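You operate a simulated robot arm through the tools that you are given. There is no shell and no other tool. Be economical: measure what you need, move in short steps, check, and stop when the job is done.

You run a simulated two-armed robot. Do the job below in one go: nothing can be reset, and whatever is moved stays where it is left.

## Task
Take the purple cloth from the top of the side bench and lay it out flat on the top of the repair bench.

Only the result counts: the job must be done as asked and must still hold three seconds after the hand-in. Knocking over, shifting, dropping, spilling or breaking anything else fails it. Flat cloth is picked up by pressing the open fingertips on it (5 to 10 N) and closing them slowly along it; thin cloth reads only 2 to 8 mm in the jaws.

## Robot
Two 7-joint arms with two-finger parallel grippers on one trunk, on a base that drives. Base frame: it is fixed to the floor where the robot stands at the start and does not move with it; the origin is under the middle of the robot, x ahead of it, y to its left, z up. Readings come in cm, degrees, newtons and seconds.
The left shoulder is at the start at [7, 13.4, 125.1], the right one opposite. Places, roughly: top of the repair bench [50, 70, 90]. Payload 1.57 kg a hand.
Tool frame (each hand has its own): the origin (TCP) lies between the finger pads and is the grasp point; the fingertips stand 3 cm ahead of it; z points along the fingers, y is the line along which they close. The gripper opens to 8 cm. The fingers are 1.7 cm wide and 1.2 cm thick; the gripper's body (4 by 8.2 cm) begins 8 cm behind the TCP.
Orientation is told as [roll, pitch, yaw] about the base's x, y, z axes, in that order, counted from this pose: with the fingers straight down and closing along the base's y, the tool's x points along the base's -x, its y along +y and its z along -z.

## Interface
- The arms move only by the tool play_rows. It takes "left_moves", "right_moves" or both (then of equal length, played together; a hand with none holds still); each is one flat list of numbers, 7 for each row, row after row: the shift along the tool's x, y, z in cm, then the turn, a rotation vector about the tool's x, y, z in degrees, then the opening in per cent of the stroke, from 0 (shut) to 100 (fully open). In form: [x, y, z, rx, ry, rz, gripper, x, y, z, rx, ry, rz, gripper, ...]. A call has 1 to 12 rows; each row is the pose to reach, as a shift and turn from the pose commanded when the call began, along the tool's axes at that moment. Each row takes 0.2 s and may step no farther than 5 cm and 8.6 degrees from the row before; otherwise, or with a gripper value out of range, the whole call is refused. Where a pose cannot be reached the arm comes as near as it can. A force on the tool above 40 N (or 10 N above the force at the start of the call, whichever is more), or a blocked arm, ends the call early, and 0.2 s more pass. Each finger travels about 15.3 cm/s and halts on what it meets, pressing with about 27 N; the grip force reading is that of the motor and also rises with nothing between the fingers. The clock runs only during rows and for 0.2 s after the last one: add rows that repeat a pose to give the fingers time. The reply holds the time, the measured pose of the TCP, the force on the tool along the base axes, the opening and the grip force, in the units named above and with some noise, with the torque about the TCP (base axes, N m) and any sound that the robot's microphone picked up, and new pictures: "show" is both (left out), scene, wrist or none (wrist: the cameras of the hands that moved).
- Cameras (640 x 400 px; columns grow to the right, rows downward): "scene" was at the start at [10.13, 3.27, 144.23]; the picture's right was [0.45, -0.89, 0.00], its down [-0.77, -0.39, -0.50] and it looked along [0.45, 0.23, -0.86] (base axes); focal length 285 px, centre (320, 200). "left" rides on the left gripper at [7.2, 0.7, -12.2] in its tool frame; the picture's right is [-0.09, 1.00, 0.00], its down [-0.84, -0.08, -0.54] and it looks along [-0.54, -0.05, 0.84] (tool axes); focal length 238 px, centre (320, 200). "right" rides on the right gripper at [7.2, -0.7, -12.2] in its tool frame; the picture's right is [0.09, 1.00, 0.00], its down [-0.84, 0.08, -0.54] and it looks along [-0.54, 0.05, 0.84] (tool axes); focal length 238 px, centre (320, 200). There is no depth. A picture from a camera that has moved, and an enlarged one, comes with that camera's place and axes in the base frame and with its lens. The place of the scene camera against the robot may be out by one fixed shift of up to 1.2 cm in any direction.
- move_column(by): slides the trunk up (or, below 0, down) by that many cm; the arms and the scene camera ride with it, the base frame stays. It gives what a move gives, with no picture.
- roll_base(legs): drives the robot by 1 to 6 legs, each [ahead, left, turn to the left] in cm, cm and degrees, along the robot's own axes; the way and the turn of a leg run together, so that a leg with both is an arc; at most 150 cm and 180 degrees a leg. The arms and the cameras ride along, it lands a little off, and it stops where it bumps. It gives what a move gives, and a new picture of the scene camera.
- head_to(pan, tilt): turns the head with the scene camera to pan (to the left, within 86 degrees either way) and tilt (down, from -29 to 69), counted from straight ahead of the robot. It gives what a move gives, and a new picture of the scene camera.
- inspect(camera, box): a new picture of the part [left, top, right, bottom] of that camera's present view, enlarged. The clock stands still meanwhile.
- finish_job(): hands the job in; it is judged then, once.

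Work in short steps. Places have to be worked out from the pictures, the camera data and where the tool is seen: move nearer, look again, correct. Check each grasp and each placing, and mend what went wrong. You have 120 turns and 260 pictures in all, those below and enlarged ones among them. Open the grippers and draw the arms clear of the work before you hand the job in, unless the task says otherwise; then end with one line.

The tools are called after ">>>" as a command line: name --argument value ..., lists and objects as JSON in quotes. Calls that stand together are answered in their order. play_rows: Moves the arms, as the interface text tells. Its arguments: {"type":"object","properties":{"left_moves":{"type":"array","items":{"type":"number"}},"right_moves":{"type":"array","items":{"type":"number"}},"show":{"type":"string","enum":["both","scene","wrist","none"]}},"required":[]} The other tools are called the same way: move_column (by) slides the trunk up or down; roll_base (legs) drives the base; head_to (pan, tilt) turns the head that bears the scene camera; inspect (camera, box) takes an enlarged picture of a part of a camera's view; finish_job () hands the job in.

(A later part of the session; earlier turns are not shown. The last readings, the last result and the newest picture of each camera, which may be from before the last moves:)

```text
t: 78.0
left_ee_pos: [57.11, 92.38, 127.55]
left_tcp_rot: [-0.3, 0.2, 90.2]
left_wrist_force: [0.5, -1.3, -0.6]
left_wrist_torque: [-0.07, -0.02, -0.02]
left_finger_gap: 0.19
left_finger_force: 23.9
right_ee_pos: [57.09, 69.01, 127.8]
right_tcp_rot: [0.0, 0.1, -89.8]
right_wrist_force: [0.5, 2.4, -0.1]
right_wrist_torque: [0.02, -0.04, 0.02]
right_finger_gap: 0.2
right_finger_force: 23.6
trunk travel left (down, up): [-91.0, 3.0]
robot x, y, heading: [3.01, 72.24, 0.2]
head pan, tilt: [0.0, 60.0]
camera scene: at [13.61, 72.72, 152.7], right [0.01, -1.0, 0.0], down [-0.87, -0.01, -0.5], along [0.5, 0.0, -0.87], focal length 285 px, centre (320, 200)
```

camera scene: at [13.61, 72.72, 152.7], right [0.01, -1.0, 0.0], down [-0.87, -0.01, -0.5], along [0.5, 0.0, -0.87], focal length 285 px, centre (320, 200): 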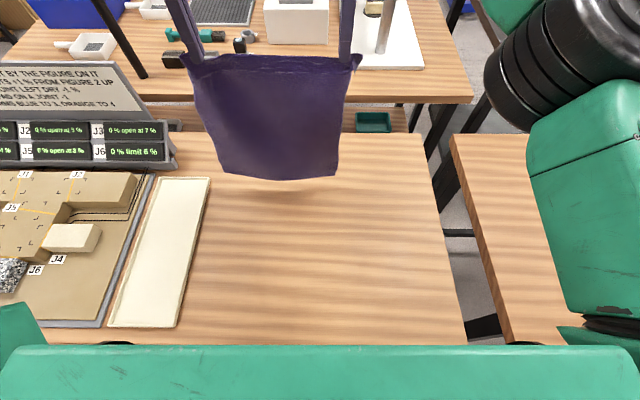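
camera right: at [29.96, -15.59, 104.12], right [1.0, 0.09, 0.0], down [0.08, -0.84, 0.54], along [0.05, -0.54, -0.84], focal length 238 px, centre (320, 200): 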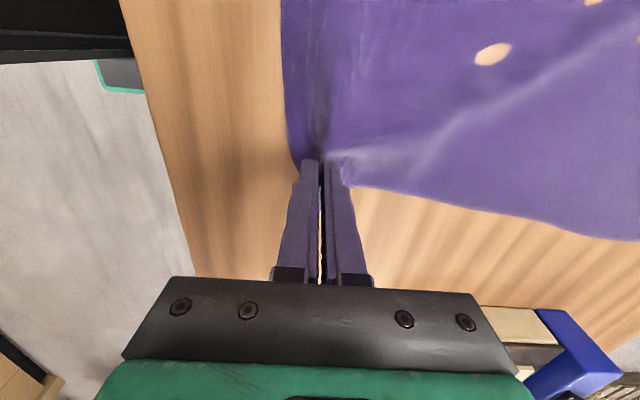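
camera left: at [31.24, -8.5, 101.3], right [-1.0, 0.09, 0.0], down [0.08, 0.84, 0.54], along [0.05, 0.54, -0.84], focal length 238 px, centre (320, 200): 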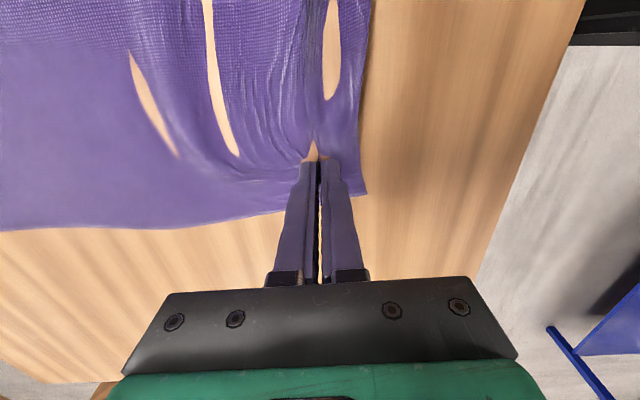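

Now a quick combined back-and-down sweep: 11.5 cm back while 16 cm down, so the tail lands trailing forward without dragging.

>>> play_rows --left_moves '[0, 0, 4, 0, 0, 0, 0, 0, 3, 5.5, 0, 0, 0, 0, 0, 6, 9.3, 0, 0, 0, 0, 0, 9, 13, 0, 0, 0, 0, 0, 11.5, 16, 0, 0, 0, 0, 0, 11.5, 16, 0, 0, 0, 0]' --right_moves '[0, 0, 4, 0, 0, 0, 0, 0, -3, 5.5, 0, 0, 0, 0, 0, -6, 9.3, 0, 0, 0, 0, 0, -9, 13, 0, 0, 0, 0, 0, -11.5, 16.3, 0, 0, 0, 0, 0, -11.5, 16.3, 0, 0, 0, 0]' --show "both"

```text
t: 79.3
left_ee_pos: [45.73, 92.11, 111.58]
left_tcp_rot: [-0.3, 0.2, 90.4]
left_wrist_force: [-0.2, -0.6, -0.5]
left_wrist_torque: [-0.06, 0.0, -0.02]
left_finger_gap: 0.18
left_finger_force: 23.6
right_ee_pos: [45.9, 69.06, 111.55]
right_tcp_rot: [0.0, 0.0, -89.9]
right_wrist_force: [-0.4, 0.7, -0.6]
right_wrist_torque: [0.03, -0.02, 0.0]
right_finger_gap: 0.18
right_finger_force: 23.8
trunk travel left (down, up): [-91.0, 3.0]
robot x, y, heading: [2.74, 72.69, 0.7]
head pan, tilt: [0.0, 60.0]
camera scene: at [13.67, 72.73, 152.69], right [0.01, -1.0, 0.0], down [-0.87, -0.01, -0.5], along [0.5, 0.0, -0.87], focal length 285 px, centre (320, 200)
camera right: at [45.08, 76.15, 123.76], right [1.0, 0.09, 0.0], down [0.08, -0.84, 0.54], along [0.05, -0.54, -0.84], focal length 238 px, centre (320, 200)
camera left: at [45.05, 84.99, 123.65], right [-1.0, 0.09, -0.01], down [0.07, 0.84, 0.54], along [0.05, 0.54, -0.84], focal length 238 px, centre (320, 200)
```

scene: 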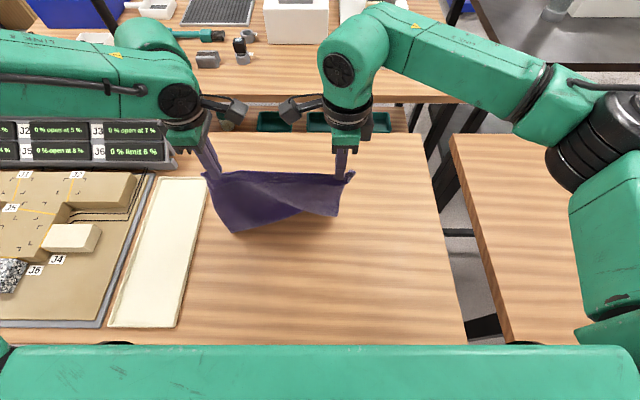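
right: 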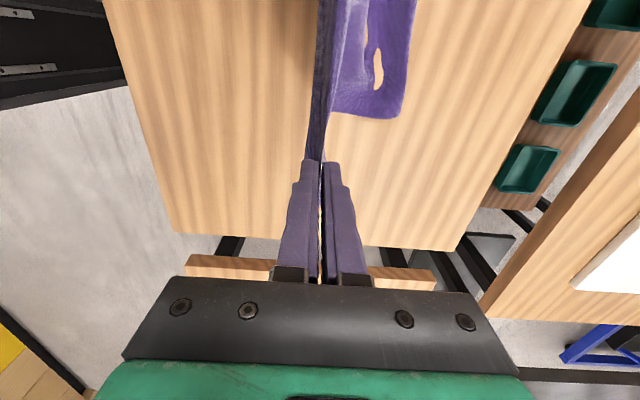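
left: 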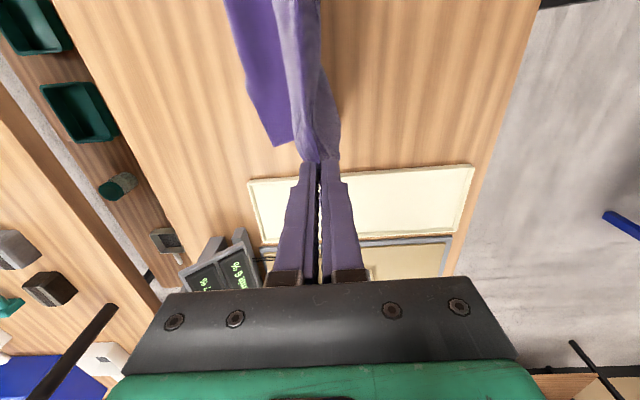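

The left side of the tail landed nearer, with a bulge. I lift back up along the same path, let it settle, and repeat the sweep with the back motion starting earlier.

>>> play_rows --left_moves '[0, 0, -4, 0, 0, 0, 0, 0, 0, -8, 0, 0, 0, 0, 0, 0, -12, 0, 0, 0, 0, 0, 0, -16, 0, 0, 0, 0, 0, -2.5, -16.3, 0, 0, 0, 0, 0, -5, -16.3, 0, 0, 0, 0, 0, -7.5, -16.3, 0, 0, 0, 0, 0, -9.5, -16.3, 0, 0, 0, 0, 0, -11.3, -16.3, 0, 0, 0, 0, 0, -11.3, -16.3, 0, 0, 0, 0, 0, -11.3, -16.3, 0, 0, 0, 0, 0, -11.3, -16.3, 0, 0, 0, 0]' --right_moves '[0, 0, -4, 0, 0, 0, 0, 0, 0, -8, 0, 0, 0, 0, 0, 0, -12, 0, 0, 0, 0, 0, 0, -16, 0, 0, 0, 0, 0, 2.5, -16.3, 0, 0, 0, 0, 0, 5, -16.3, 0, 0, 0, 0, 0, 7.5, -16.3, 0, 0, 0, 0, 0, 9.5, -16.3, 0, 0, 0, 0, 0, 11.3, -16.3, 0, 0, 0, 0, 0, 11.3, -16.3, 0, 0, 0, 0, 0, 11.3, -16.3, 0, 0, 0, 0, 0, 11.3, -16.3, 0, 0, 0, 0]' --show "scene"

>>> play_rows --left_moves '[0, 0, 0, 0, 0, 0, 0, 0, 0, 0, 0, 0, 0, 0, 0, 0, 0, 0, 0, 0, 0, 0, 1.5, 2.5, 0, 0, 0, 0, 0, 4, 5, 0, 0, 0, 0, 0, 7, 8, 0, 0, 0, 0, 0, 9.5, 11, 0, 0, 0, 0, 0, 11.5, 13, 0, 0, 0, 0, 0, 11.5, 13, 0, 0, 0, 0]' --right_moves '[0, 0, 0, 0, 0, 0, 0, 0, 0, 0, 0, 0, 0, 0, 0, 0, 0, 0, 0, 0, 0, 0, -1.5, 2.5, 0, 0, 0, 0, 0, -4, 5, 0, 0, 0, 0, 0, -7, 8, 0, 0, 0, 0, 0, -9.5, 11, 0, 0, 0, 0, 0, -11.5, 13, 0, 0, 0, 0, 0, -11.5, 13, 0, 0, 0, 0]' --show "both"

```text
t: 82.0
left_ee_pos: [57.1, 92.63, 127.93]
left_tcp_rot: [-0.2, 0.2, 90.5]
left_wrist_force: [-0.3, -1.9, -0.8]
left_wrist_torque: [-0.09, 0.01, -0.01]
left_finger_gap: 0.21
left_finger_force: 23.7
right_ee_pos: [57.2, 68.92, 127.77]
right_tcp_rot: [-0.2, 0.0, -89.8]
right_wrist_force: [0.0, 1.8, -0.4]
right_wrist_torque: [0.02, -0.02, -0.02]
right_finger_gap: 0.21
right_finger_force: 23.6
trunk travel left (down, up): [-91.0, 3.0]
robot x, y, heading: [2.79, 72.43, -0.0]
head pan, tilt: [0.0, 60.0]
camera scene: at [13.83, 72.75, 152.68], right [0.01, -1.0, 0.0], down [-0.87, -0.01, -0.5], along [0.5, 0.0, -0.87], focal length 285 px, centre (320, 200)
```

scene: 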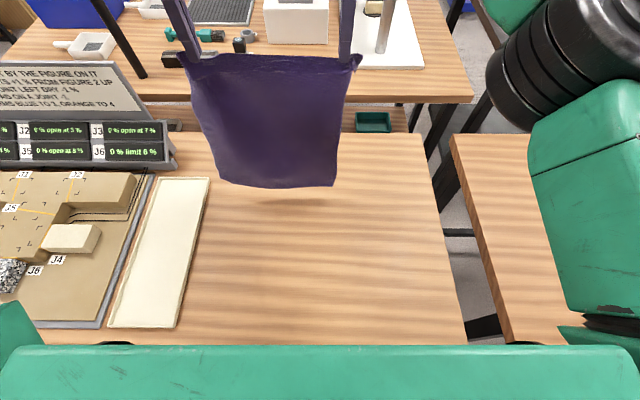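

```text
t: 84.0
left_ee_pos: [45.55, 92.2, 114.63]
left_tcp_rot: [-0.3, 0.1, 90.3]
left_wrist_force: [-0.4, -1.7, -0.6]
left_wrist_torque: [-0.04, -0.05, -0.02]
left_finger_gap: 0.21
left_finger_force: 23.3
right_ee_pos: [45.43, 68.78, 114.59]
right_tcp_rot: [-0.2, 0.2, -89.9]
right_wrist_force: [0.4, 1.1, 0.3]
right_wrist_torque: [0.04, 0.01, 0.02]
right_finger_gap: 0.21
right_finger_force: 24.0
trunk travel left (down, up): [-91.0, 3.0]
robot x, y, heading: [2.76, 72.32, 0.4]
head pan, tilt: [0.0, 60.0]
camera scene: at [13.73, 72.74, 152.69], right [0.01, -1.0, 0.0], down [-0.87, -0.01, -0.5], along [0.5, 0.0, -0.87], focal length 285 px, centre (320, 200)
camera right: at [44.81, 75.96, 126.73], right [1.0, 0.09, 0.0], down [0.08, -0.84, 0.54], along [0.05, -0.54, -0.84], focal length 238 px, centre (320, 200)
camera left: at [44.87, 84.96, 126.85], right [-1.0, 0.09, -0.01], down [0.07, 0.84, 0.54], along [0.05, 0.54, -0.84], focal length 238 px, centre (320, 200)
```

scene: 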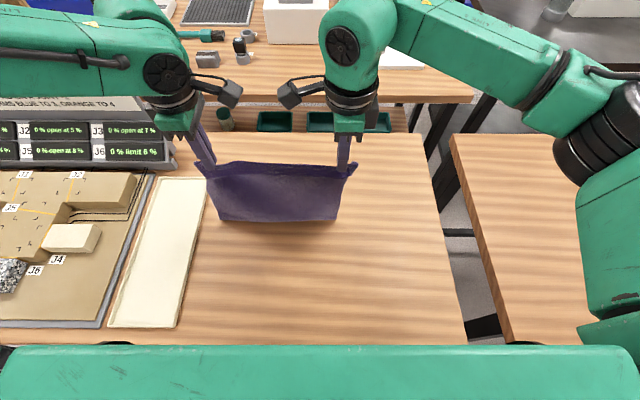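
right: 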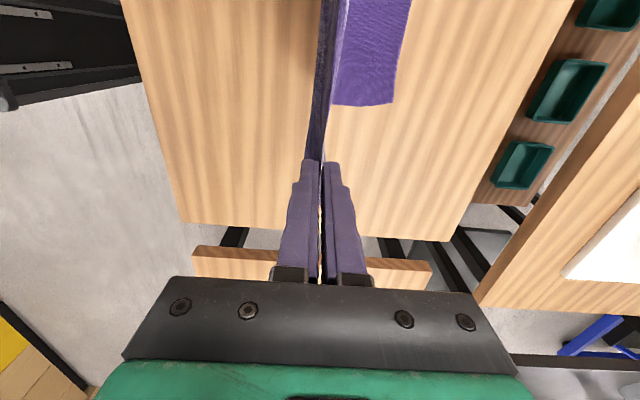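
left: 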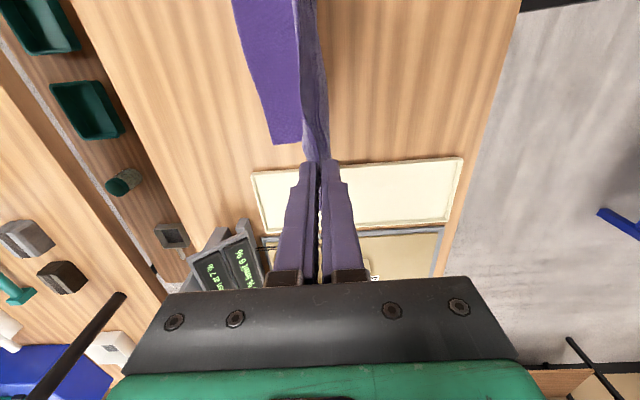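

Clean this time: tail corners at x≈54–57. I continue with equal 5 cm drops and back-rolls.

>>> move_column --by -5

>>> roll_base --legs '[[-5, 0, 0]]'

>>> move_column --by -5

>>> roll_base --legs '[[-5, 0, 0]]'

```text
t: 84.9
left_ee_pos: [45.67, 92.02, 109.57]
left_tcp_rot: [-0.3, 0.1, 90.3]
left_wrist_force: [-0.5, -1.7, 0.2]
left_wrist_torque: [-0.07, -0.03, -0.01]
left_finger_gap: 0.18
left_finger_force: 23.7
right_ee_pos: [45.47, 68.78, 109.57]
right_tcp_rot: [0.1, 0.0, -89.9]
right_wrist_force: [0.1, 1.9, -0.4]
right_wrist_torque: [0.03, 0.01, -0.04]
right_finger_gap: 0.17
right_finger_force: 23.6
trunk travel left (down, up): [-86.0, 8.0]
robot x, y, heading: [2.66, 73.05, 0.3]
head pan, tilt: [0.0, 60.0]
```

```text
t: 85.8
left_ee_pos: [41.5, 92.1, 109.27]
left_tcp_rot: [0.2, 0.1, 90.3]
left_wrist_force: [-0.1, -1.5, 0.4]
left_wrist_torque: [0.0, 0.09, 0.01]
left_finger_gap: 0.2
left_finger_force: 23.6
right_ee_pos: [41.46, 68.78, 109.13]
right_tcp_rot: [-0.6, 0.0, -89.9]
right_wrist_force: [1.1, 2.2, 0.0]
right_wrist_torque: [0.06, 0.09, -0.01]
right_finger_gap: 0.2
right_finger_force: 24.2
trunk travel left (down, up): [-86.0, 8.0]
robot x, y, heading: [-2.18, 72.06, 0.2]
head pan, tilt: [0.0, 60.0]
camera scene: at [9.89, 72.69, 147.58], right [0.01, -1.0, 0.0], down [-0.87, -0.01, -0.49], along [0.49, 0.0, -0.87], focal length 285 px, centre (320, 200)
```

scene: 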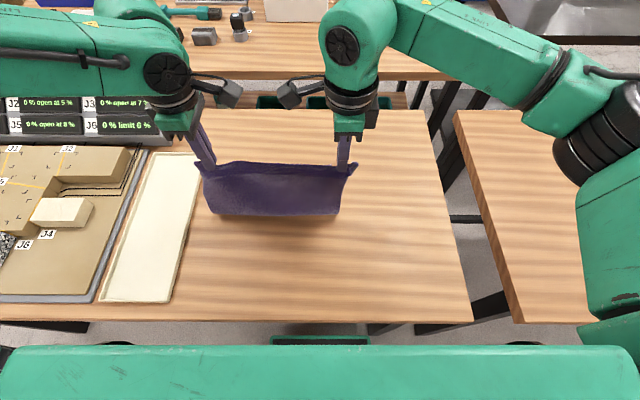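

```text
t: 86.7
left_ee_pos: [40.5, 92.01, 104.68]
left_tcp_rot: [-0.3, 0.1, 90.4]
left_wrist_force: [-0.9, -1.6, 0.6]
left_wrist_torque: [-0.04, 0.0, -0.03]
left_finger_gap: 0.18
left_finger_force: 23.6
right_ee_pos: [40.54, 68.75, 104.54]
right_tcp_rot: [0.0, 0.1, -90.0]
right_wrist_force: [0.5, 1.1, 0.3]
right_wrist_torque: [0.09, -0.03, 0.03]
right_finger_gap: 0.18
right_finger_force: 23.7
trunk travel left (down, up): [-81.0, 13.0]
robot x, y, heading: [-2.23, 72.31, 0.2]
head pan, tilt: [0.0, 60.0]
```

```text
t: 87.6
left_ee_pos: [36.47, 92.2, 104.4]
left_tcp_rot: [0.1, 0.1, 90.3]
left_wrist_force: [0.7, -1.9, -0.3]
left_wrist_torque: [-0.05, 0.05, -0.01]
left_finger_gap: 0.21
left_finger_force: 23.0
right_ee_pos: [36.28, 68.69, 104.27]
right_tcp_rot: [-0.4, 0.1, -89.8]
right_wrist_force: [0.5, 1.5, -0.9]
right_wrist_torque: [0.05, 0.08, 0.0]
right_finger_gap: 0.18
right_finger_force: 23.1
trunk travel left (down, up): [-81.0, 13.0]
robot x, y, heading: [-6.86, 72.18, 0.5]
head pan, tilt: [0.0, 60.0]
camera scene: at [4.81, 72.66, 142.6], right [0.01, -1.0, 0.0], down [-0.87, -0.01, -0.49], along [0.49, 0.0, -0.87], focal length 285 px, centre (320, 200)
```

scene: 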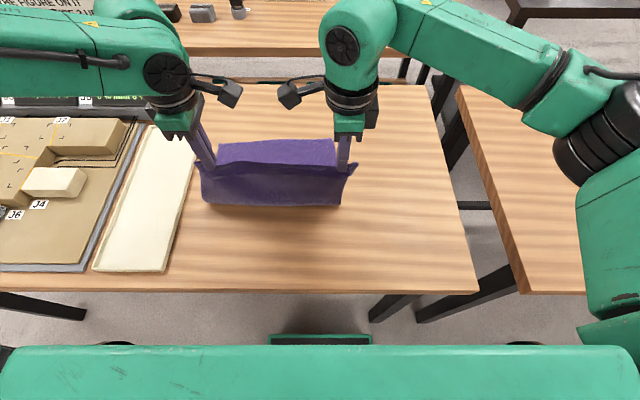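

Tail lies flat at x≈54.5. Continuing.

>>> move_column --by -5

>>> roll_base --legs '[[-5, 0, 0]]'

>>> move_column --by -4

>>> head_to --pan 60 --tilt 40

```text
t: 88.5
left_ee_pos: [35.64, 92.11, 99.7]
left_tcp_rot: [-0.3, 0.1, 90.3]
left_wrist_force: [0.3, -0.9, 0.9]
left_wrist_torque: [-0.08, -0.03, 0.01]
left_finger_gap: 0.18
left_finger_force: 23.9
right_ee_pos: [35.73, 68.74, 99.52]
right_tcp_rot: [-0.1, 0.1, -89.9]
right_wrist_force: [-1.1, 1.4, -0.1]
right_wrist_torque: [0.0, -0.03, -0.03]
right_finger_gap: 0.2
right_finger_force: 23.5
trunk travel left (down, up): [-76.0, 18.0]
robot x, y, heading: [-6.79, 72.06, 0.1]
head pan, tilt: [0.0, 60.0]
```

```text
t: 89.5
left_ee_pos: [31.21, 92.02, 99.5]
left_tcp_rot: [0.1, 0.1, 90.2]
left_wrist_force: [0.3, -1.5, -0.9]
left_wrist_torque: [-0.05, 0.06, 0.0]
left_finger_gap: 0.2
left_finger_force: 23.5
right_ee_pos: [31.11, 68.65, 99.21]
right_tcp_rot: [-0.3, 0.1, -89.9]
right_wrist_force: [1.4, 0.8, -0.7]
right_wrist_torque: [0.04, 0.02, -0.01]
right_finger_gap: 0.17
right_finger_force: 23.7
trunk travel left (down, up): [-76.0, 18.0]
robot x, y, heading: [-11.84, 72.46, -0.0]
head pan, tilt: [0.0, 60.0]
camera scene: at [-0.54, 72.63, 137.62], right [0.01, -1.0, 0.0], down [-0.87, 0.0, -0.5], along [0.5, 0.0, -0.87], focal length 285 px, centre (320, 200)
```

scene: 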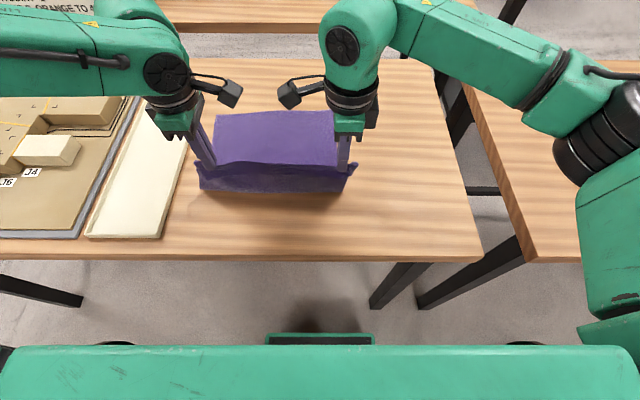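

```text
t: 90.3
left_ee_pos: [30.67, 91.97, 95.86]
left_tcp_rot: [-0.4, 0.1, 90.3]
left_wrist_force: [0.6, -2.4, 0.1]
left_wrist_torque: [-0.02, -0.05, 0.0]
left_finger_gap: 0.18
left_finger_force: 23.6
right_ee_pos: [30.5, 68.73, 95.52]
right_tcp_rot: [0.0, 0.1, -89.9]
right_wrist_force: [0.6, 1.4, -0.5]
right_wrist_torque: [0.01, -0.04, 0.0]
right_finger_gap: 0.18
right_finger_force: 23.4
trunk travel left (down, up): [-72.0, 22.0]
robot x, y, heading: [-11.83, 72.16, 0.4]
head pan, tilt: [0.0, 60.0]
```

```text
t: 91.6
left_ee_pos: [30.67, 92.12, 95.65]
left_tcp_rot: [-0.3, 0.2, 90.3]
left_wrist_force: [-0.3, -2.1, 0.4]
left_wrist_torque: [-0.03, 0.01, -0.01]
left_finger_gap: 0.16
left_finger_force: 23.9
right_ee_pos: [30.68, 68.62, 95.62]
right_tcp_rot: [-0.1, 0.1, -89.9]
right_wrist_force: [0.3, 1.4, 0.5]
right_wrist_torque: [0.05, -0.04, 0.03]
right_finger_gap: 0.19
right_finger_force: 23.7
trunk travel left (down, up): [-72.0, 22.0]
robot x, y, heading: [-11.98, 72.17, 0.1]
head pan, tilt: [60.0, 40.0]
camera scene: at [-3.6, 79.96, 136.36], right [0.87, -0.5, 0.0], down [-0.32, -0.56, -0.77], along [0.38, 0.67, -0.64], focal length 285 px, centre (320, 200)
```

scene: 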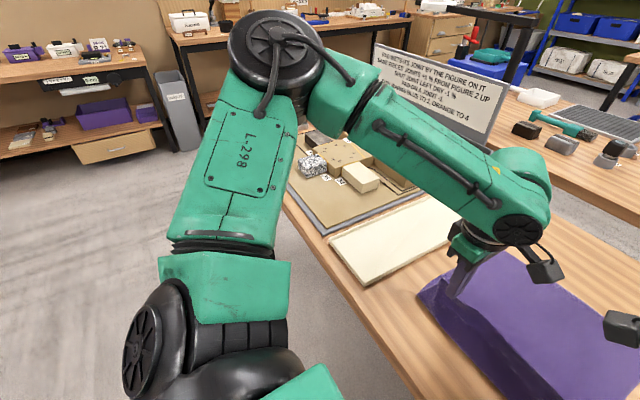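

Clear of the board. The hem flap (≈4 cm) must point towards me, so I roll back 8 cm at this height, then lower while moving slightly forward.

>>> roll_base --legs '[[-8, 0, 0]]'

>>> head_to --pan 8 --tilt 60

>>> play_rows --left_moves '[0, -0.8, 1, 0, 0, 0, 0, 0, -1.4, 2, 0, 0, 0, 0, 0, -2, 3, 0, 0, 0, 0, 0, -2.5, 4, 0, 0, 0, 0, 0, -3, 5, 0, 0, 0, 0, 0, -3, 5.6, 0, 0, 0, 0]' --right_moves '[0, 0.8, 1, 0, 0, 0, 0, 0, 1.4, 2, 0, 0, 0, 0, 0, 2, 3, 0, 0, 0, 0, 0, 2.5, 4, 0, 0, 0, 0, 0, 3, 5, 0, 0, 0, 0, 0, 3, 5.6, 0, 0, 0, 0]'

```text
t: 92.7
left_ee_pos: [22.95, 92.05, 95.68]
left_tcp_rot: [-0.3, 0.3, 90.3]
left_wrist_force: [-0.2, -1.2, -0.6]
left_wrist_torque: [-0.02, 0.03, 0.01]
left_finger_gap: 0.19
left_finger_force: 22.9
right_ee_pos: [22.91, 68.67, 95.48]
right_tcp_rot: [-0.2, 0.2, -90.1]
right_wrist_force: [-0.2, 1.9, 0.1]
right_wrist_torque: [0.02, 0.0, -0.02]
right_finger_gap: 0.21
right_finger_force: 23.4
trunk travel left (down, up): [-72.0, 22.0]
robot x, y, heading: [-20.21, 72.57, 0.3]
head pan, tilt: [60.0, 40.0]
camera scene: at [-11.32, 79.93, 136.34], right [0.87, -0.5, 0.0], down [-0.32, -0.56, -0.77], along [0.38, 0.67, -0.64], focal length 285 px, centre (320, 200)
```

scene: 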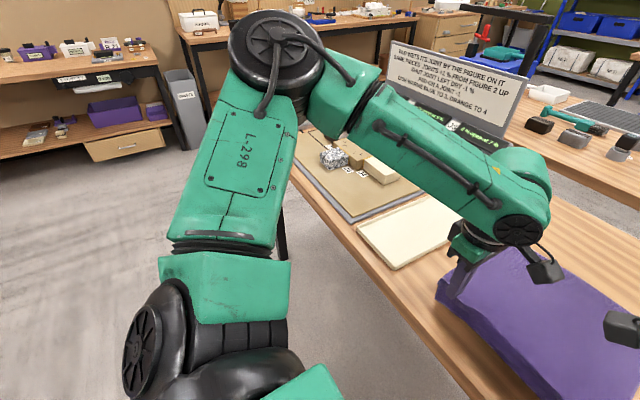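

```text
t: 93.9
left_ee_pos: [22.84, 91.96, 95.69]
left_tcp_rot: [-0.4, 0.2, 90.3]
left_wrist_force: [0.2, -1.4, -1.2]
left_wrist_torque: [-0.01, -0.02, 0.0]
left_finger_gap: 0.17
left_finger_force: 23.4
right_ee_pos: [22.91, 68.66, 95.47]
right_tcp_rot: [-0.1, 0.1, -90.0]
right_wrist_force: [0.1, 0.8, 0.7]
right_wrist_torque: [0.02, -0.02, -0.01]
right_finger_gap: 0.19
right_finger_force: 23.1
trunk travel left (down, up): [-72.0, 22.0]
robot x, y, heading: [-19.94, 72.42, 0.4]
head pan, tilt: [8.0, 60.0]
camera scene: at [-9.14, 73.51, 133.69], right [0.15, -0.99, 0.0], down [-0.86, -0.13, -0.5], along [0.49, 0.07, -0.87], focal length 285 px, centre (320, 200)
```

scene: 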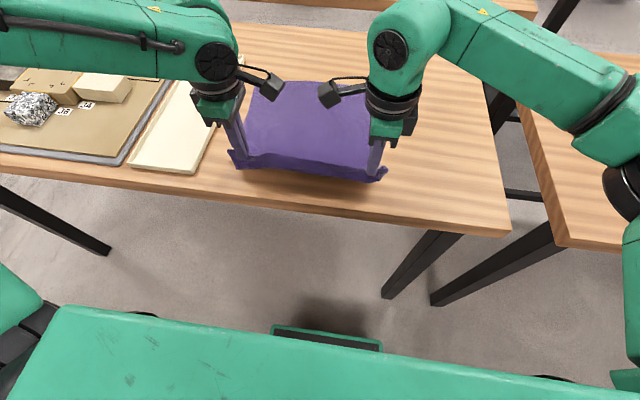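

```text
t: 95.3
left_ee_pos: [25.67, 91.88, 90.14]
left_tcp_rot: [-0.5, 0.1, 90.3]
left_wrist_force: [0.6, -1.0, 0.4]
left_wrist_torque: [-0.03, -0.02, -0.01]
left_finger_gap: 0.21
left_finger_force: 23.5
right_ee_pos: [25.66, 68.65, 89.86]
right_tcp_rot: [0.1, 0.3, -90.0]
right_wrist_force: [0.8, -0.5, 9.4]
right_wrist_torque: [-0.02, -0.03, 0.03]
right_finger_gap: 0.18
right_finger_force: 23.3
trunk travel left (down, up): [-72.0, 22.0]
robot x, y, heading: [-19.56, 72.53, 0.2]
head pan, tilt: [8.0, 60.0]
camera scene: at [-9.33, 73.44, 133.73], right [0.14, -0.99, 0.0], down [-0.86, -0.12, -0.5], along [0.5, 0.07, -0.87], focal length 285 px, centre (320, 200)
camera right: at [24.98, 75.72, 102.22], right [1.0, 0.09, 0.0], down [0.08, -0.84, 0.54], along [0.05, -0.54, -0.84], focal length 238 px, centre (320, 200)
camera left: at [25.0, 84.66, 102.4], right [-1.0, 0.09, -0.01], down [0.07, 0.84, 0.54], along [0.05, 0.54, -0.84], focal length 238 px, centre (320, 200)
```

scene: 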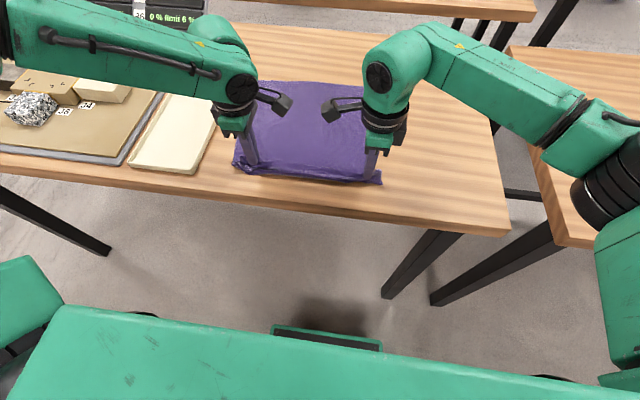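
right: 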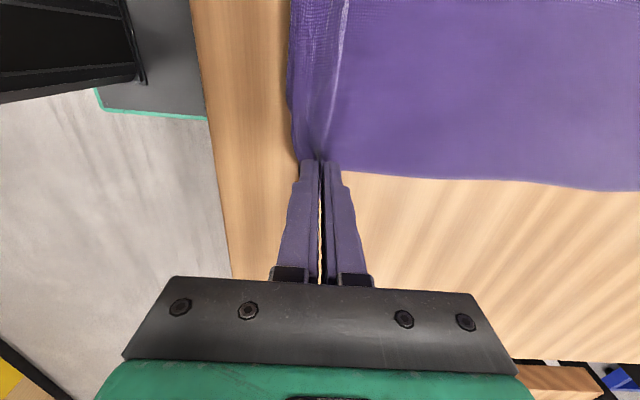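
left: 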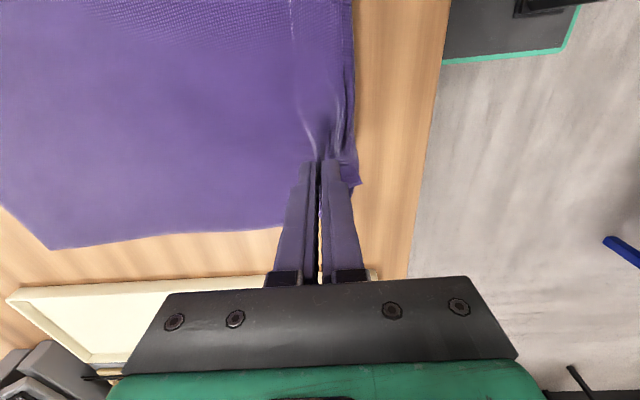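

The cloth is laid well, flap pointing towards me. I open both hands gently and lift.

>>> play_rows --left_moves '[0, 0, 0, 0, 0, 0, 4, 0, 0, 0, 0, 0, 0, 8, 0, 0, 0, 0, 0, 0, 14, 0, 0, 0, 0, 0, 0, 20, 0, 0, 0, 0, 0, 0, 26, 0, 0, -1, 0, 0, 0, 26, 0, 0, -3, 0, 0, 0, 26, 0, 0, -6, 0, 0, 0, 26, 0, 0, -9, 0, 0, 0, 26]' --right_moves '[0, 0, -0.2, 0, 0, 0, 4, 0, 0, -0.2, 0, 0, 0, 8, 0, 0, -0.2, 0, 0, 0, 14, 0, 0, -0.2, 0, 0, 0, 20, 0, 0, -0.2, 0, 0, 0, 26, 0, 0, -1, 0, 0, 0, 26, 0, 0, -3, 0, 0, 0, 26, 0, 0, -6, 0, 0, 0, 26, 0, 0, -9, 0, 0, 0, 26]'

```text
t: 97.3
left_ee_pos: [25.74, 92.01, 99.16]
left_tcp_rot: [-0.3, 0.2, 90.3]
left_wrist_force: [0.2, -0.6, -0.7]
left_wrist_torque: [-0.01, -0.03, 0.02]
left_finger_gap: 2.1
left_finger_force: 0.1
right_ee_pos: [25.76, 68.36, 98.88]
right_tcp_rot: [0.0, 0.1, -90.0]
right_wrist_force: [-0.5, -0.4, -0.9]
right_wrist_torque: [-0.02, -0.04, -0.02]
right_finger_gap: 2.08
right_finger_force: 0.0
trunk travel left (down, up): [-72.0, 22.0]
robot x, y, heading: [-19.76, 72.45, 0.2]
head pan, tilt: [8.0, 60.0]
camera scene: at [-9.23, 73.49, 133.69], right [0.14, -0.99, 0.0], down [-0.86, -0.13, -0.5], along [0.5, 0.07, -0.87], focal length 285 px, centre (320, 200)
camera right: at [25.04, 75.59, 111.16], right [1.0, 0.09, 0.0], down [0.08, -0.84, 0.54], along [0.05, -0.54, -0.84], focal length 238 px, centre (320, 200)
camera left: at [25.01, 84.8, 111.32], right [-1.0, 0.09, -0.01], down [0.07, 0.84, 0.54], along [0.05, 0.54, -0.84], focal length 238 px, centre (320, 200)
```

scene: 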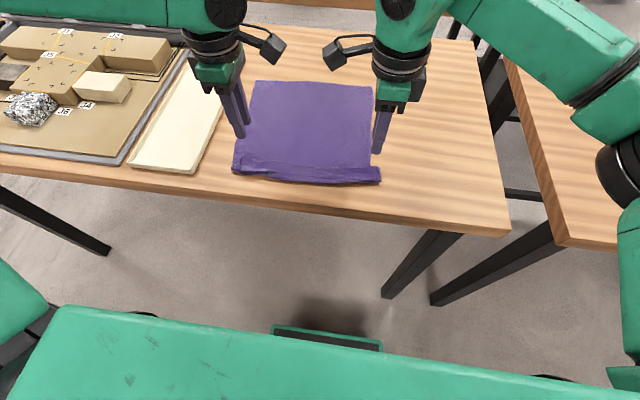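
right: 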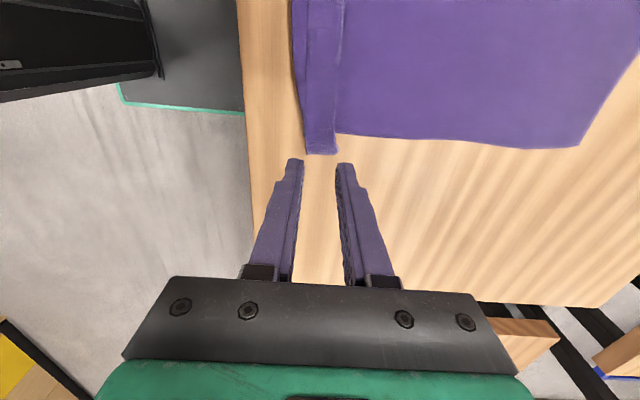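
left: 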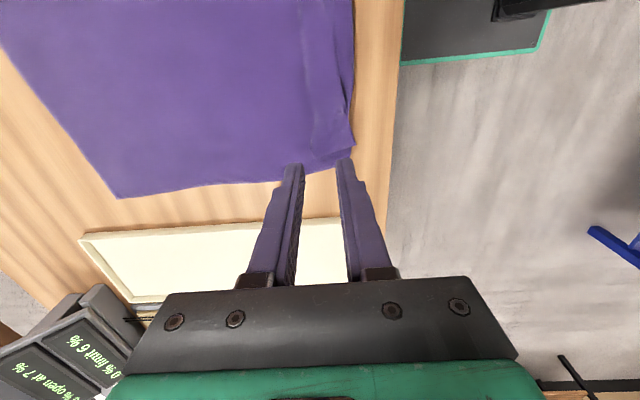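

Most lies flat; a folded hem band remains along the near edge. I zoom in.

>>> inspect --camera "scene" --box '[220, 70, 400, 195]'

>>> inspect --camera "right" --box '[220, 0, 460, 180]'

>>> inspect --camera "left" --box '[220, 0, 460, 180]'

```text
3.20 times, centred on (310, 132) of scene
camera zoom: at [-9.23, 73.49, 133.69], right [0.14, -0.99, 0.0], down [-0.86, -0.13, -0.5], along [0.5, 0.07, -0.87], focal length 911 px, centre (352, 416)
```

zoom: 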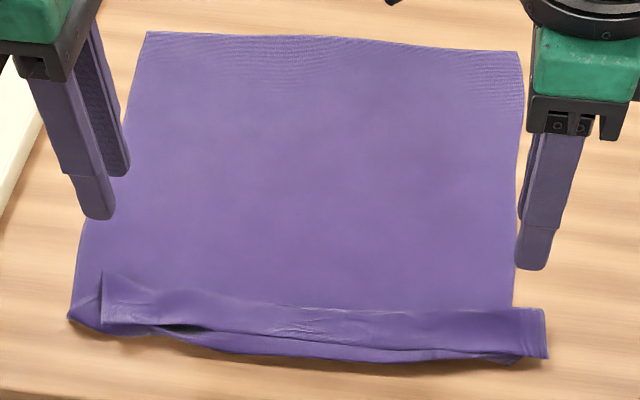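

```text
2.22 times, centred on (340, 90) of right
camera zoom: at [25.04, 75.59, 111.16], right [1.0, 0.09, 0.0], down [0.08, -0.84, 0.54], along [0.05, -0.54, -0.84], focal length 530 px, centre (276, 444)
```

zoom: 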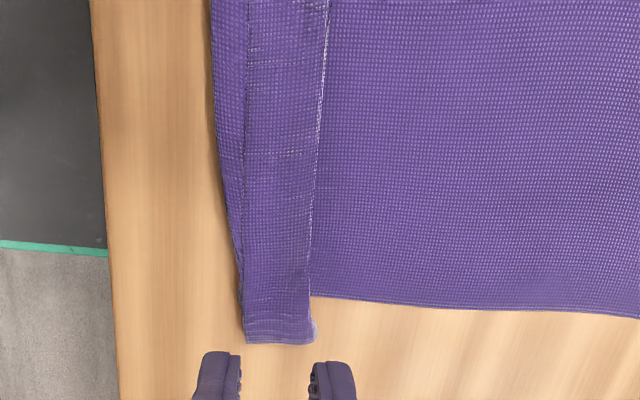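

```text
2.22 times, centred on (340, 90) of left
camera zoom: at [25.01, 84.8, 111.32], right [-1.0, 0.09, -0.01], down [0.07, 0.84, 0.54], along [0.05, 0.54, -0.84], focal length 530 px, centre (276, 444)
```

zoom: 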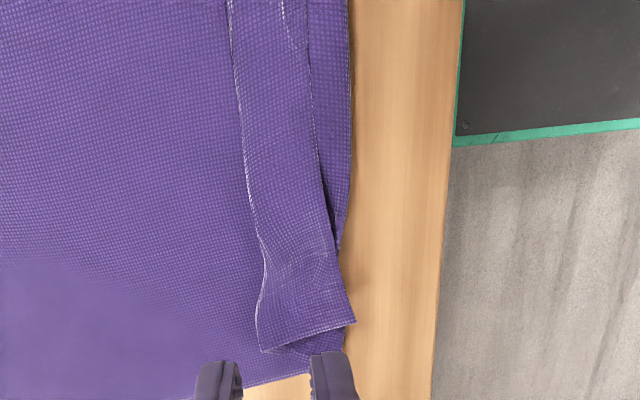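

A multi-layer hem fold remains (visible length only ≈29 of ≈39 cm). Best fix: pick up the clean far edge with a very small pinch, let the folded end unroll by gravity, and lay forward. I raise and drive forward.

>>> move_column --by 6

>>> roll_base --legs '[[18, 0, 0]]'

>>> play_rows --left_moves '[-1, -1, 0, 0, 0, 0, 20, -2, -2, 0, 0, 0, 0, 15, -3, -3, 0, 0, 0, 0, 15, -3.4, -3.9, 0, 0, 0, 0, 15]' --right_moves '[1, 2, 0, 0, 0, 0, 20, 2, 4, 0, 0, 0, 0, 15, 3, 5, 0, 0, 0, 0, 15, 3.4, 5.7, 0, 0, 0, 0, 15]'

```text
t: 98.3
left_ee_pos: [25.76, 92.0, 105.1]
left_tcp_rot: [-0.3, 0.2, 90.3]
left_wrist_force: [-0.2, 0.2, -0.3]
left_wrist_torque: [0.0, -0.04, 0.03]
left_finger_gap: 2.08
left_finger_force: 0.1
right_ee_pos: [25.9, 68.48, 105.05]
right_tcp_rot: [-0.1, 0.2, -90.0]
right_wrist_force: [-0.4, 0.3, -0.6]
right_wrist_torque: [0.01, 0.01, 0.01]
right_finger_gap: 2.11
right_finger_force: 0.0
trunk travel left (down, up): [-78.0, 16.0]
robot x, y, heading: [-19.81, 72.23, 0.3]
head pan, tilt: [8.0, 60.0]
```

```text
t: 99.8
left_ee_pos: [43.76, 92.09, 105.15]
left_tcp_rot: [-0.3, 0.3, 90.4]
left_wrist_force: [-1.2, -0.3, 0.5]
left_wrist_torque: [0.0, 0.0, 0.0]
left_finger_gap: 2.1
left_finger_force: 0.0
right_ee_pos: [43.88, 68.66, 105.07]
right_tcp_rot: [0.1, 0.0, -90.0]
right_wrist_force: [-0.5, -0.4, -0.4]
right_wrist_torque: [0.0, -0.01, 0.0]
right_finger_gap: 2.11
right_finger_force: 0.0
trunk travel left (down, up): [-78.0, 16.0]
robot x, y, heading: [-1.77, 72.44, 0.2]
head pan, tilt: [8.0, 60.0]
camera scene: at [8.79, 73.62, 139.72], right [0.15, -0.99, 0.0], down [-0.86, -0.13, -0.5], along [0.5, 0.07, -0.86], focal length 285 px, centre (320, 200)
```

scene: 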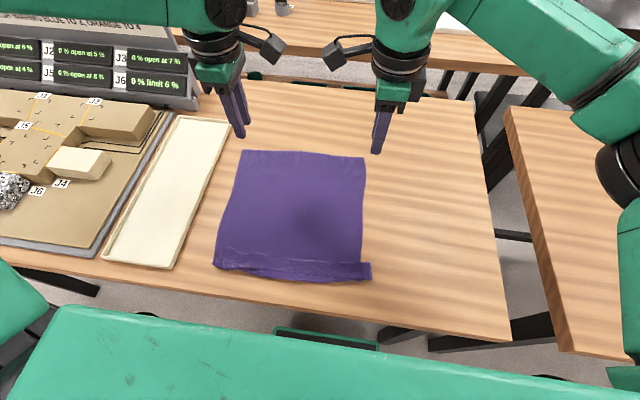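

```text
t: 100.8
left_ee_pos: [48.09, 95.68, 105.05]
left_tcp_rot: [-0.4, 0.2, 90.4]
left_wrist_force: [0.3, 0.2, 0.6]
left_wrist_torque: [-0.01, 0.01, -0.02]
left_finger_gap: 1.2
left_finger_force: 0.1
right_ee_pos: [49.73, 72.18, 105.01]
right_tcp_rot: [-0.1, 0.1, -90.0]
right_wrist_force: [0.0, 0.0, -0.4]
right_wrist_torque: [-0.02, 0.01, -0.04]
right_finger_gap: 1.19
right_finger_force: 0.1
trunk travel left (down, up): [-78.0, 16.0]
robot x, y, heading: [-1.84, 72.5, 0.4]
head pan, tilt: [8.0, 60.0]
camera scene: at [9.14, 73.66, 139.68], right [0.15, -0.99, 0.0], down [-0.86, -0.13, -0.5], along [0.49, 0.07, -0.87], focal length 285 px, centre (320, 200)
camera right: at [48.99, 79.39, 117.18], right [1.0, 0.09, 0.0], down [0.08, -0.84, 0.54], along [0.05, -0.54, -0.84], focal length 238 px, centre (320, 200)
camera left: at [47.31, 88.38, 117.23], right [-1.0, 0.09, 0.0], down [0.07, 0.84, 0.54], along [0.05, 0.54, -0.84], focal length 238 px, centre (320, 200)
```

scene: 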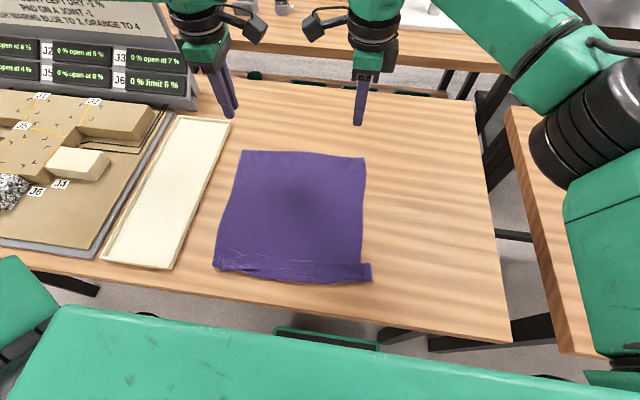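
right: 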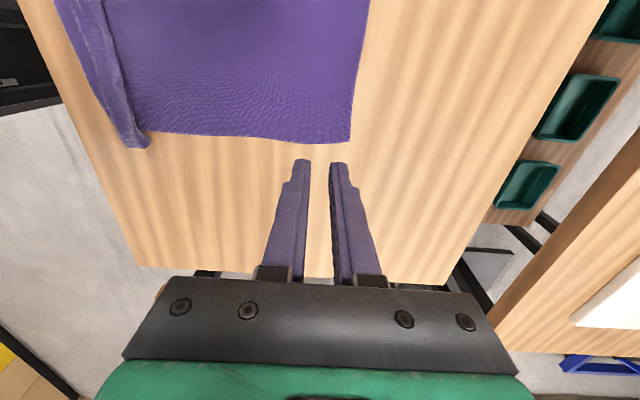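
left: 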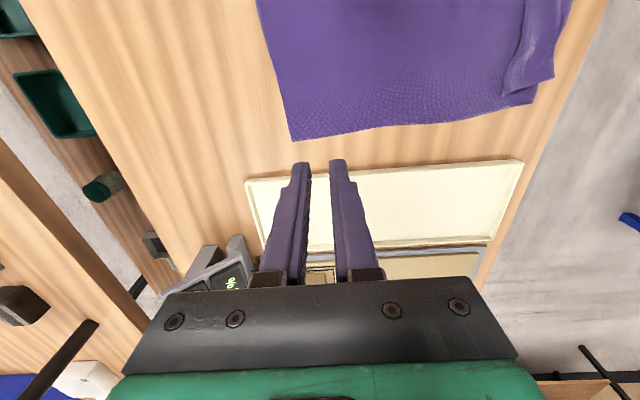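

Tail corners measure [51.9, 97.9] and [53.8, 69.6]. I adjust to 2.2 cm inside the edge and lower near the surface.

>>> play_rows --left_moves '[0.3, -0.9, 0, 0, 0, 0, 15, 0.5, -1.8, 0, 0, 0, 0, 15, 0.5, -1.8, 0, 0, 0, 0, 15]' --right_moves '[0, 0.9, 0, 0, 0, 0, 15, 0, 1.9, 0, 0, 0, 0, 15, 0, 1.9, 0, 0, 0, 0, 15]' --show "none"

>>> move_column --by -13.5

>>> inspect --camera "left" --box '[160, 50, 480, 250]'

>>> inspect --camera "right" --box '[160, 50, 480, 250]'

```text
t: 101.6
left_ee_pos: [49.77, 95.03, 105.21]
left_tcp_rot: [-0.3, 0.2, 90.4]
left_wrist_force: [-0.1, -1.5, -0.1]
left_wrist_torque: [0.0, -0.02, -0.03]
left_finger_gap: 1.18
left_finger_force: 0.1
right_ee_pos: [51.53, 72.17, 104.93]
right_tcp_rot: [0.0, 0.1, -90.0]
right_wrist_force: [-0.4, -0.7, 0.3]
right_wrist_torque: [-0.01, -0.04, 0.01]
right_finger_gap: 1.21
right_finger_force: 0.0
trunk travel left (down, up): [-78.0, 16.0]
robot x, y, heading: [-1.45, 72.73, 0.6]
head pan, tilt: [8.0, 60.0]
```

```text
t: 103.2
left_ee_pos: [49.79, 95.1, 91.49]
left_tcp_rot: [-0.3, 0.1, 90.4]
left_wrist_force: [0.1, -0.3, 0.0]
left_wrist_torque: [0.07, 0.02, 0.0]
left_finger_gap: 1.2
left_finger_force: 0.0
right_ee_pos: [51.41, 72.13, 91.42]
right_tcp_rot: [-0.1, 0.1, -89.9]
right_wrist_force: [-1.0, 0.5, -0.2]
right_wrist_torque: [0.03, -0.06, 0.0]
right_finger_gap: 1.21
right_finger_force: 0.1
trunk travel left (down, up): [-64.5, 29.5]
robot x, y, heading: [-1.7, 72.35, 0.5]
head pan, tilt: [8.0, 60.0]
```

```text
2.00 times, centred on (320, 150) of left
camera zoom: at [49.08, 87.86, 103.82], right [-1.0, 0.09, -0.01], down [0.07, 0.84, 0.54], along [0.05, 0.54, -0.84], focal length 477 px, centre (320, 300)
```

zoom: 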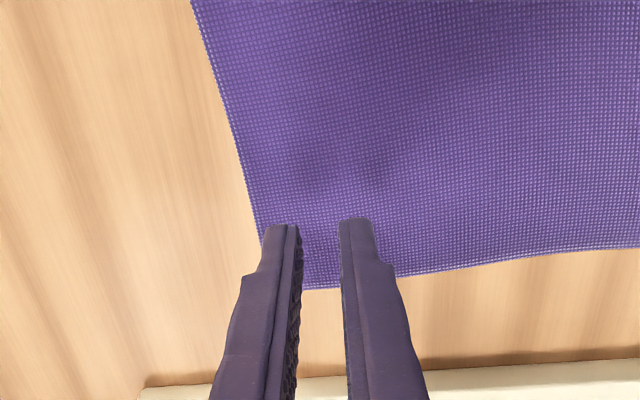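

```text
2.00 times, centred on (320, 150) of right
camera zoom: at [50.8, 79.29, 103.61], right [1.0, 0.09, 0.0], down [0.08, -0.84, 0.54], along [0.05, -0.54, -0.84], focal length 477 px, centre (320, 300)
```

zoom: 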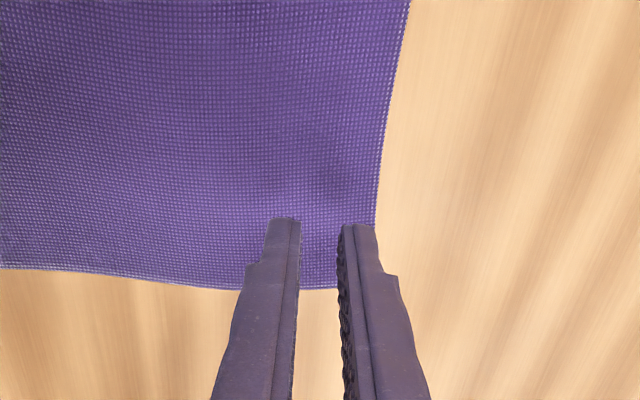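

Both fingertips sit just inside the edge; I move right 0.4 cm inward, lower, and press gently.

>>> play_rows --left_moves '[0, 0.1, 0.5, 0, 0, 0, 15, 0, 0.1, 1, 0, 0, 0, 15, 0, 0.1, 1.3, 0, 0, 0, 15]' --right_moves '[0, -0.4, 0.5, 0, 0, 0, 15, 0, -0.4, 1, 0, 0, 0, 15, 0, -0.4, 1.3, 0, 0, 0, 15]' --show "none"

```text
t: 104.0
left_ee_pos: [49.67, 94.91, 90.3]
left_tcp_rot: [-0.3, 0.1, 90.5]
left_wrist_force: [-0.1, -0.1, 0.6]
left_wrist_torque: [-0.02, 0.01, -0.02]
left_finger_gap: 1.21
left_finger_force: 0.1
right_ee_pos: [51.09, 72.13, 89.95]
right_tcp_rot: [0.0, 0.1, -89.8]
right_wrist_force: [0.3, 0.0, 0.8]
right_wrist_torque: [0.0, 0.01, 0.0]
right_finger_gap: 1.19
right_finger_force: 0.0
trunk travel left (down, up): [-64.5, 29.5]
robot x, y, heading: [-1.52, 72.51, 0.4]
head pan, tilt: [8.0, 60.0]
```

>>> play_rows --left_moves '[0, 0, 0.2, 0, 0, 0, 15, 0, 0, 0.35, 0, 0, 0, 15, 0, 0, 0.35, 0, 0, 0, 15]' --right_moves '[0, 0, 0.1, 0, 0, 0, 15, 0, 0, 0.1, 0, 0, 0, 15, 0, 0, 0.1, 0, 0, 0, 15]' --show "none"

```text
t: 104.8
left_ee_pos: [49.68, 95.03, 89.85]
left_tcp_rot: [-0.3, 0.2, 90.4]
left_wrist_force: [0.4, -0.2, 0.5]
left_wrist_torque: [-0.01, -0.01, 0.0]
left_finger_gap: 1.21
left_finger_force: 0.2
right_ee_pos: [51.06, 72.05, 90.04]
right_tcp_rot: [-0.1, 0.1, -89.9]
right_wrist_force: [0.3, 0.4, -0.5]
right_wrist_torque: [-0.02, 0.0, 0.01]
right_finger_gap: 1.2
right_finger_force: 0.2
trunk travel left (down, up): [-64.5, 29.5]
robot x, y, heading: [-1.8, 72.4, 0.4]
head pan, tilt: [8.0, 60.0]
```

No contact yet; stepping down further in 0.2 cm steps.

>>> play_rows --left_moves '[0, 0, 0.2, 0, 0, 0, 15, 0, 0, 0.4, 0, 0, 0, 15, 0, 0, 0.4, 0, 0, 0, 15]' --right_moves '[0, 0, 0.2, 0, 0, 0, 15, 0, 0, 0.4, 0, 0, 0, 15, 0, 0, 0.4, 0, 0, 0, 15]' --show "none"

>>> play_rows --left_moves '[0, 0, 0.1, 0, 0, 0, 15, 0, 0, 0.2, 0, 0, 0, 15, 0, 0, 0.2, 0, 0, 0, 15]' --right_moves '[0, 0, 0.1, 0, 0, 0, 15, 0, 0, 0.2, 0, 0, 0, 15, 0, 0, 0.2, 0, 0, 0, 15]' --show "none"

```text
t: 105.6
left_ee_pos: [49.7, 95.06, 89.64]
left_tcp_rot: [-0.3, 0.2, 90.3]
left_wrist_force: [0.1, 0.8, 1.1]
left_wrist_torque: [-0.02, -0.01, -0.03]
left_finger_gap: 1.2
left_finger_force: 0.1
right_ee_pos: [51.06, 72.2, 89.64]
right_tcp_rot: [-0.1, 0.2, -89.8]
right_wrist_force: [-0.2, -0.2, 0.9]
right_wrist_torque: [0.04, -0.03, 0.01]
right_finger_gap: 1.2
right_finger_force: 0.1
trunk travel left (down, up): [-64.5, 29.5]
robot x, y, heading: [-1.5, 72.47, 0.5]
head pan, tilt: [8.0, 60.0]
```

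```text
t: 106.4
left_ee_pos: [49.64, 95.02, 89.25]
left_tcp_rot: [-0.3, 0.2, 90.4]
left_wrist_force: [-0.3, 0.4, 0.1]
left_wrist_torque: [0.01, 0.02, 0.02]
left_finger_gap: 1.21
left_finger_force: 0.2
right_ee_pos: [51.15, 72.07, 89.34]
right_tcp_rot: [-0.2, 0.1, -89.9]
right_wrist_force: [0.3, -0.5, -0.9]
right_wrist_torque: [-0.01, -0.01, -0.01]
right_finger_gap: 1.21
right_finger_force: 0.0
trunk travel left (down, up): [-64.5, 29.5]
robot x, y, heading: [-1.43, 72.21, 0.4]
head pan, tilt: [8.0, 60.0]
```

Same approach: another 0.2 cm.

>>> play_rows --left_moves '[0, 0, 0.1, 0, 0, 0, 15, 0, 0, 0.15, 0, 0, 0, 15, 0, 0, 0.15, 0, 0, 0, 15]' --right_moves '[0, 0, 0.1, 0, 0, 0, 15, 0, 0, 0.2, 0, 0, 0, 15, 0, 0, 0.2, 0, 0, 0, 15]' --show "none"

>>> play_rows --left_moves '[0, 0, 0.05, 0, 0, 0, 15, 0, 0, 0.1, 0, 0, 0, 15, 0, 0, 0.1, 0, 0, 0, 15]' --right_moves '[0, 0, 0.05, 0, 0, 0, 15, 0, 0, 0.1, 0, 0, 0, 15, 0, 0, 0.1, 0, 0, 0, 15]' --show "none"

```text
t: 107.2
left_ee_pos: [49.81, 94.91, 89.19]
left_tcp_rot: [-0.2, 0.2, 90.4]
left_wrist_force: [-1.3, -0.6, -0.5]
left_wrist_torque: [0.02, 0.03, -0.03]
left_finger_gap: 1.2
left_finger_force: 0.1
right_ee_pos: [51.05, 72.23, 89.2]
right_tcp_rot: [0.0, 0.0, -89.9]
right_wrist_force: [-0.1, 0.7, 0.4]
right_wrist_torque: [-0.01, 0.01, 0.01]
right_finger_gap: 1.17
right_finger_force: 0.1
trunk travel left (down, up): [-64.5, 29.5]
robot x, y, heading: [-1.89, 72.4, 0.7]
head pan, tilt: [8.0, 60.0]
```

```text
t: 108.0
left_ee_pos: [49.59, 95.05, 89.17]
left_tcp_rot: [-0.3, 0.2, 90.4]
left_wrist_force: [1.0, 0.0, 1.1]
left_wrist_torque: [0.03, 0.01, 0.0]
left_finger_gap: 1.18
left_finger_force: 0.0
right_ee_pos: [51.11, 72.21, 89.14]
right_tcp_rot: [0.0, 0.1, -90.0]
right_wrist_force: [1.7, -0.3, 4.7]
right_wrist_torque: [-0.01, -0.05, 0.01]
right_finger_gap: 1.22
right_finger_force: 0.0
trunk travel left (down, up): [-64.5, 29.5]
robot x, y, heading: [-1.81, 72.16, 0.6]
head pan, tilt: [8.0, 60.0]
```

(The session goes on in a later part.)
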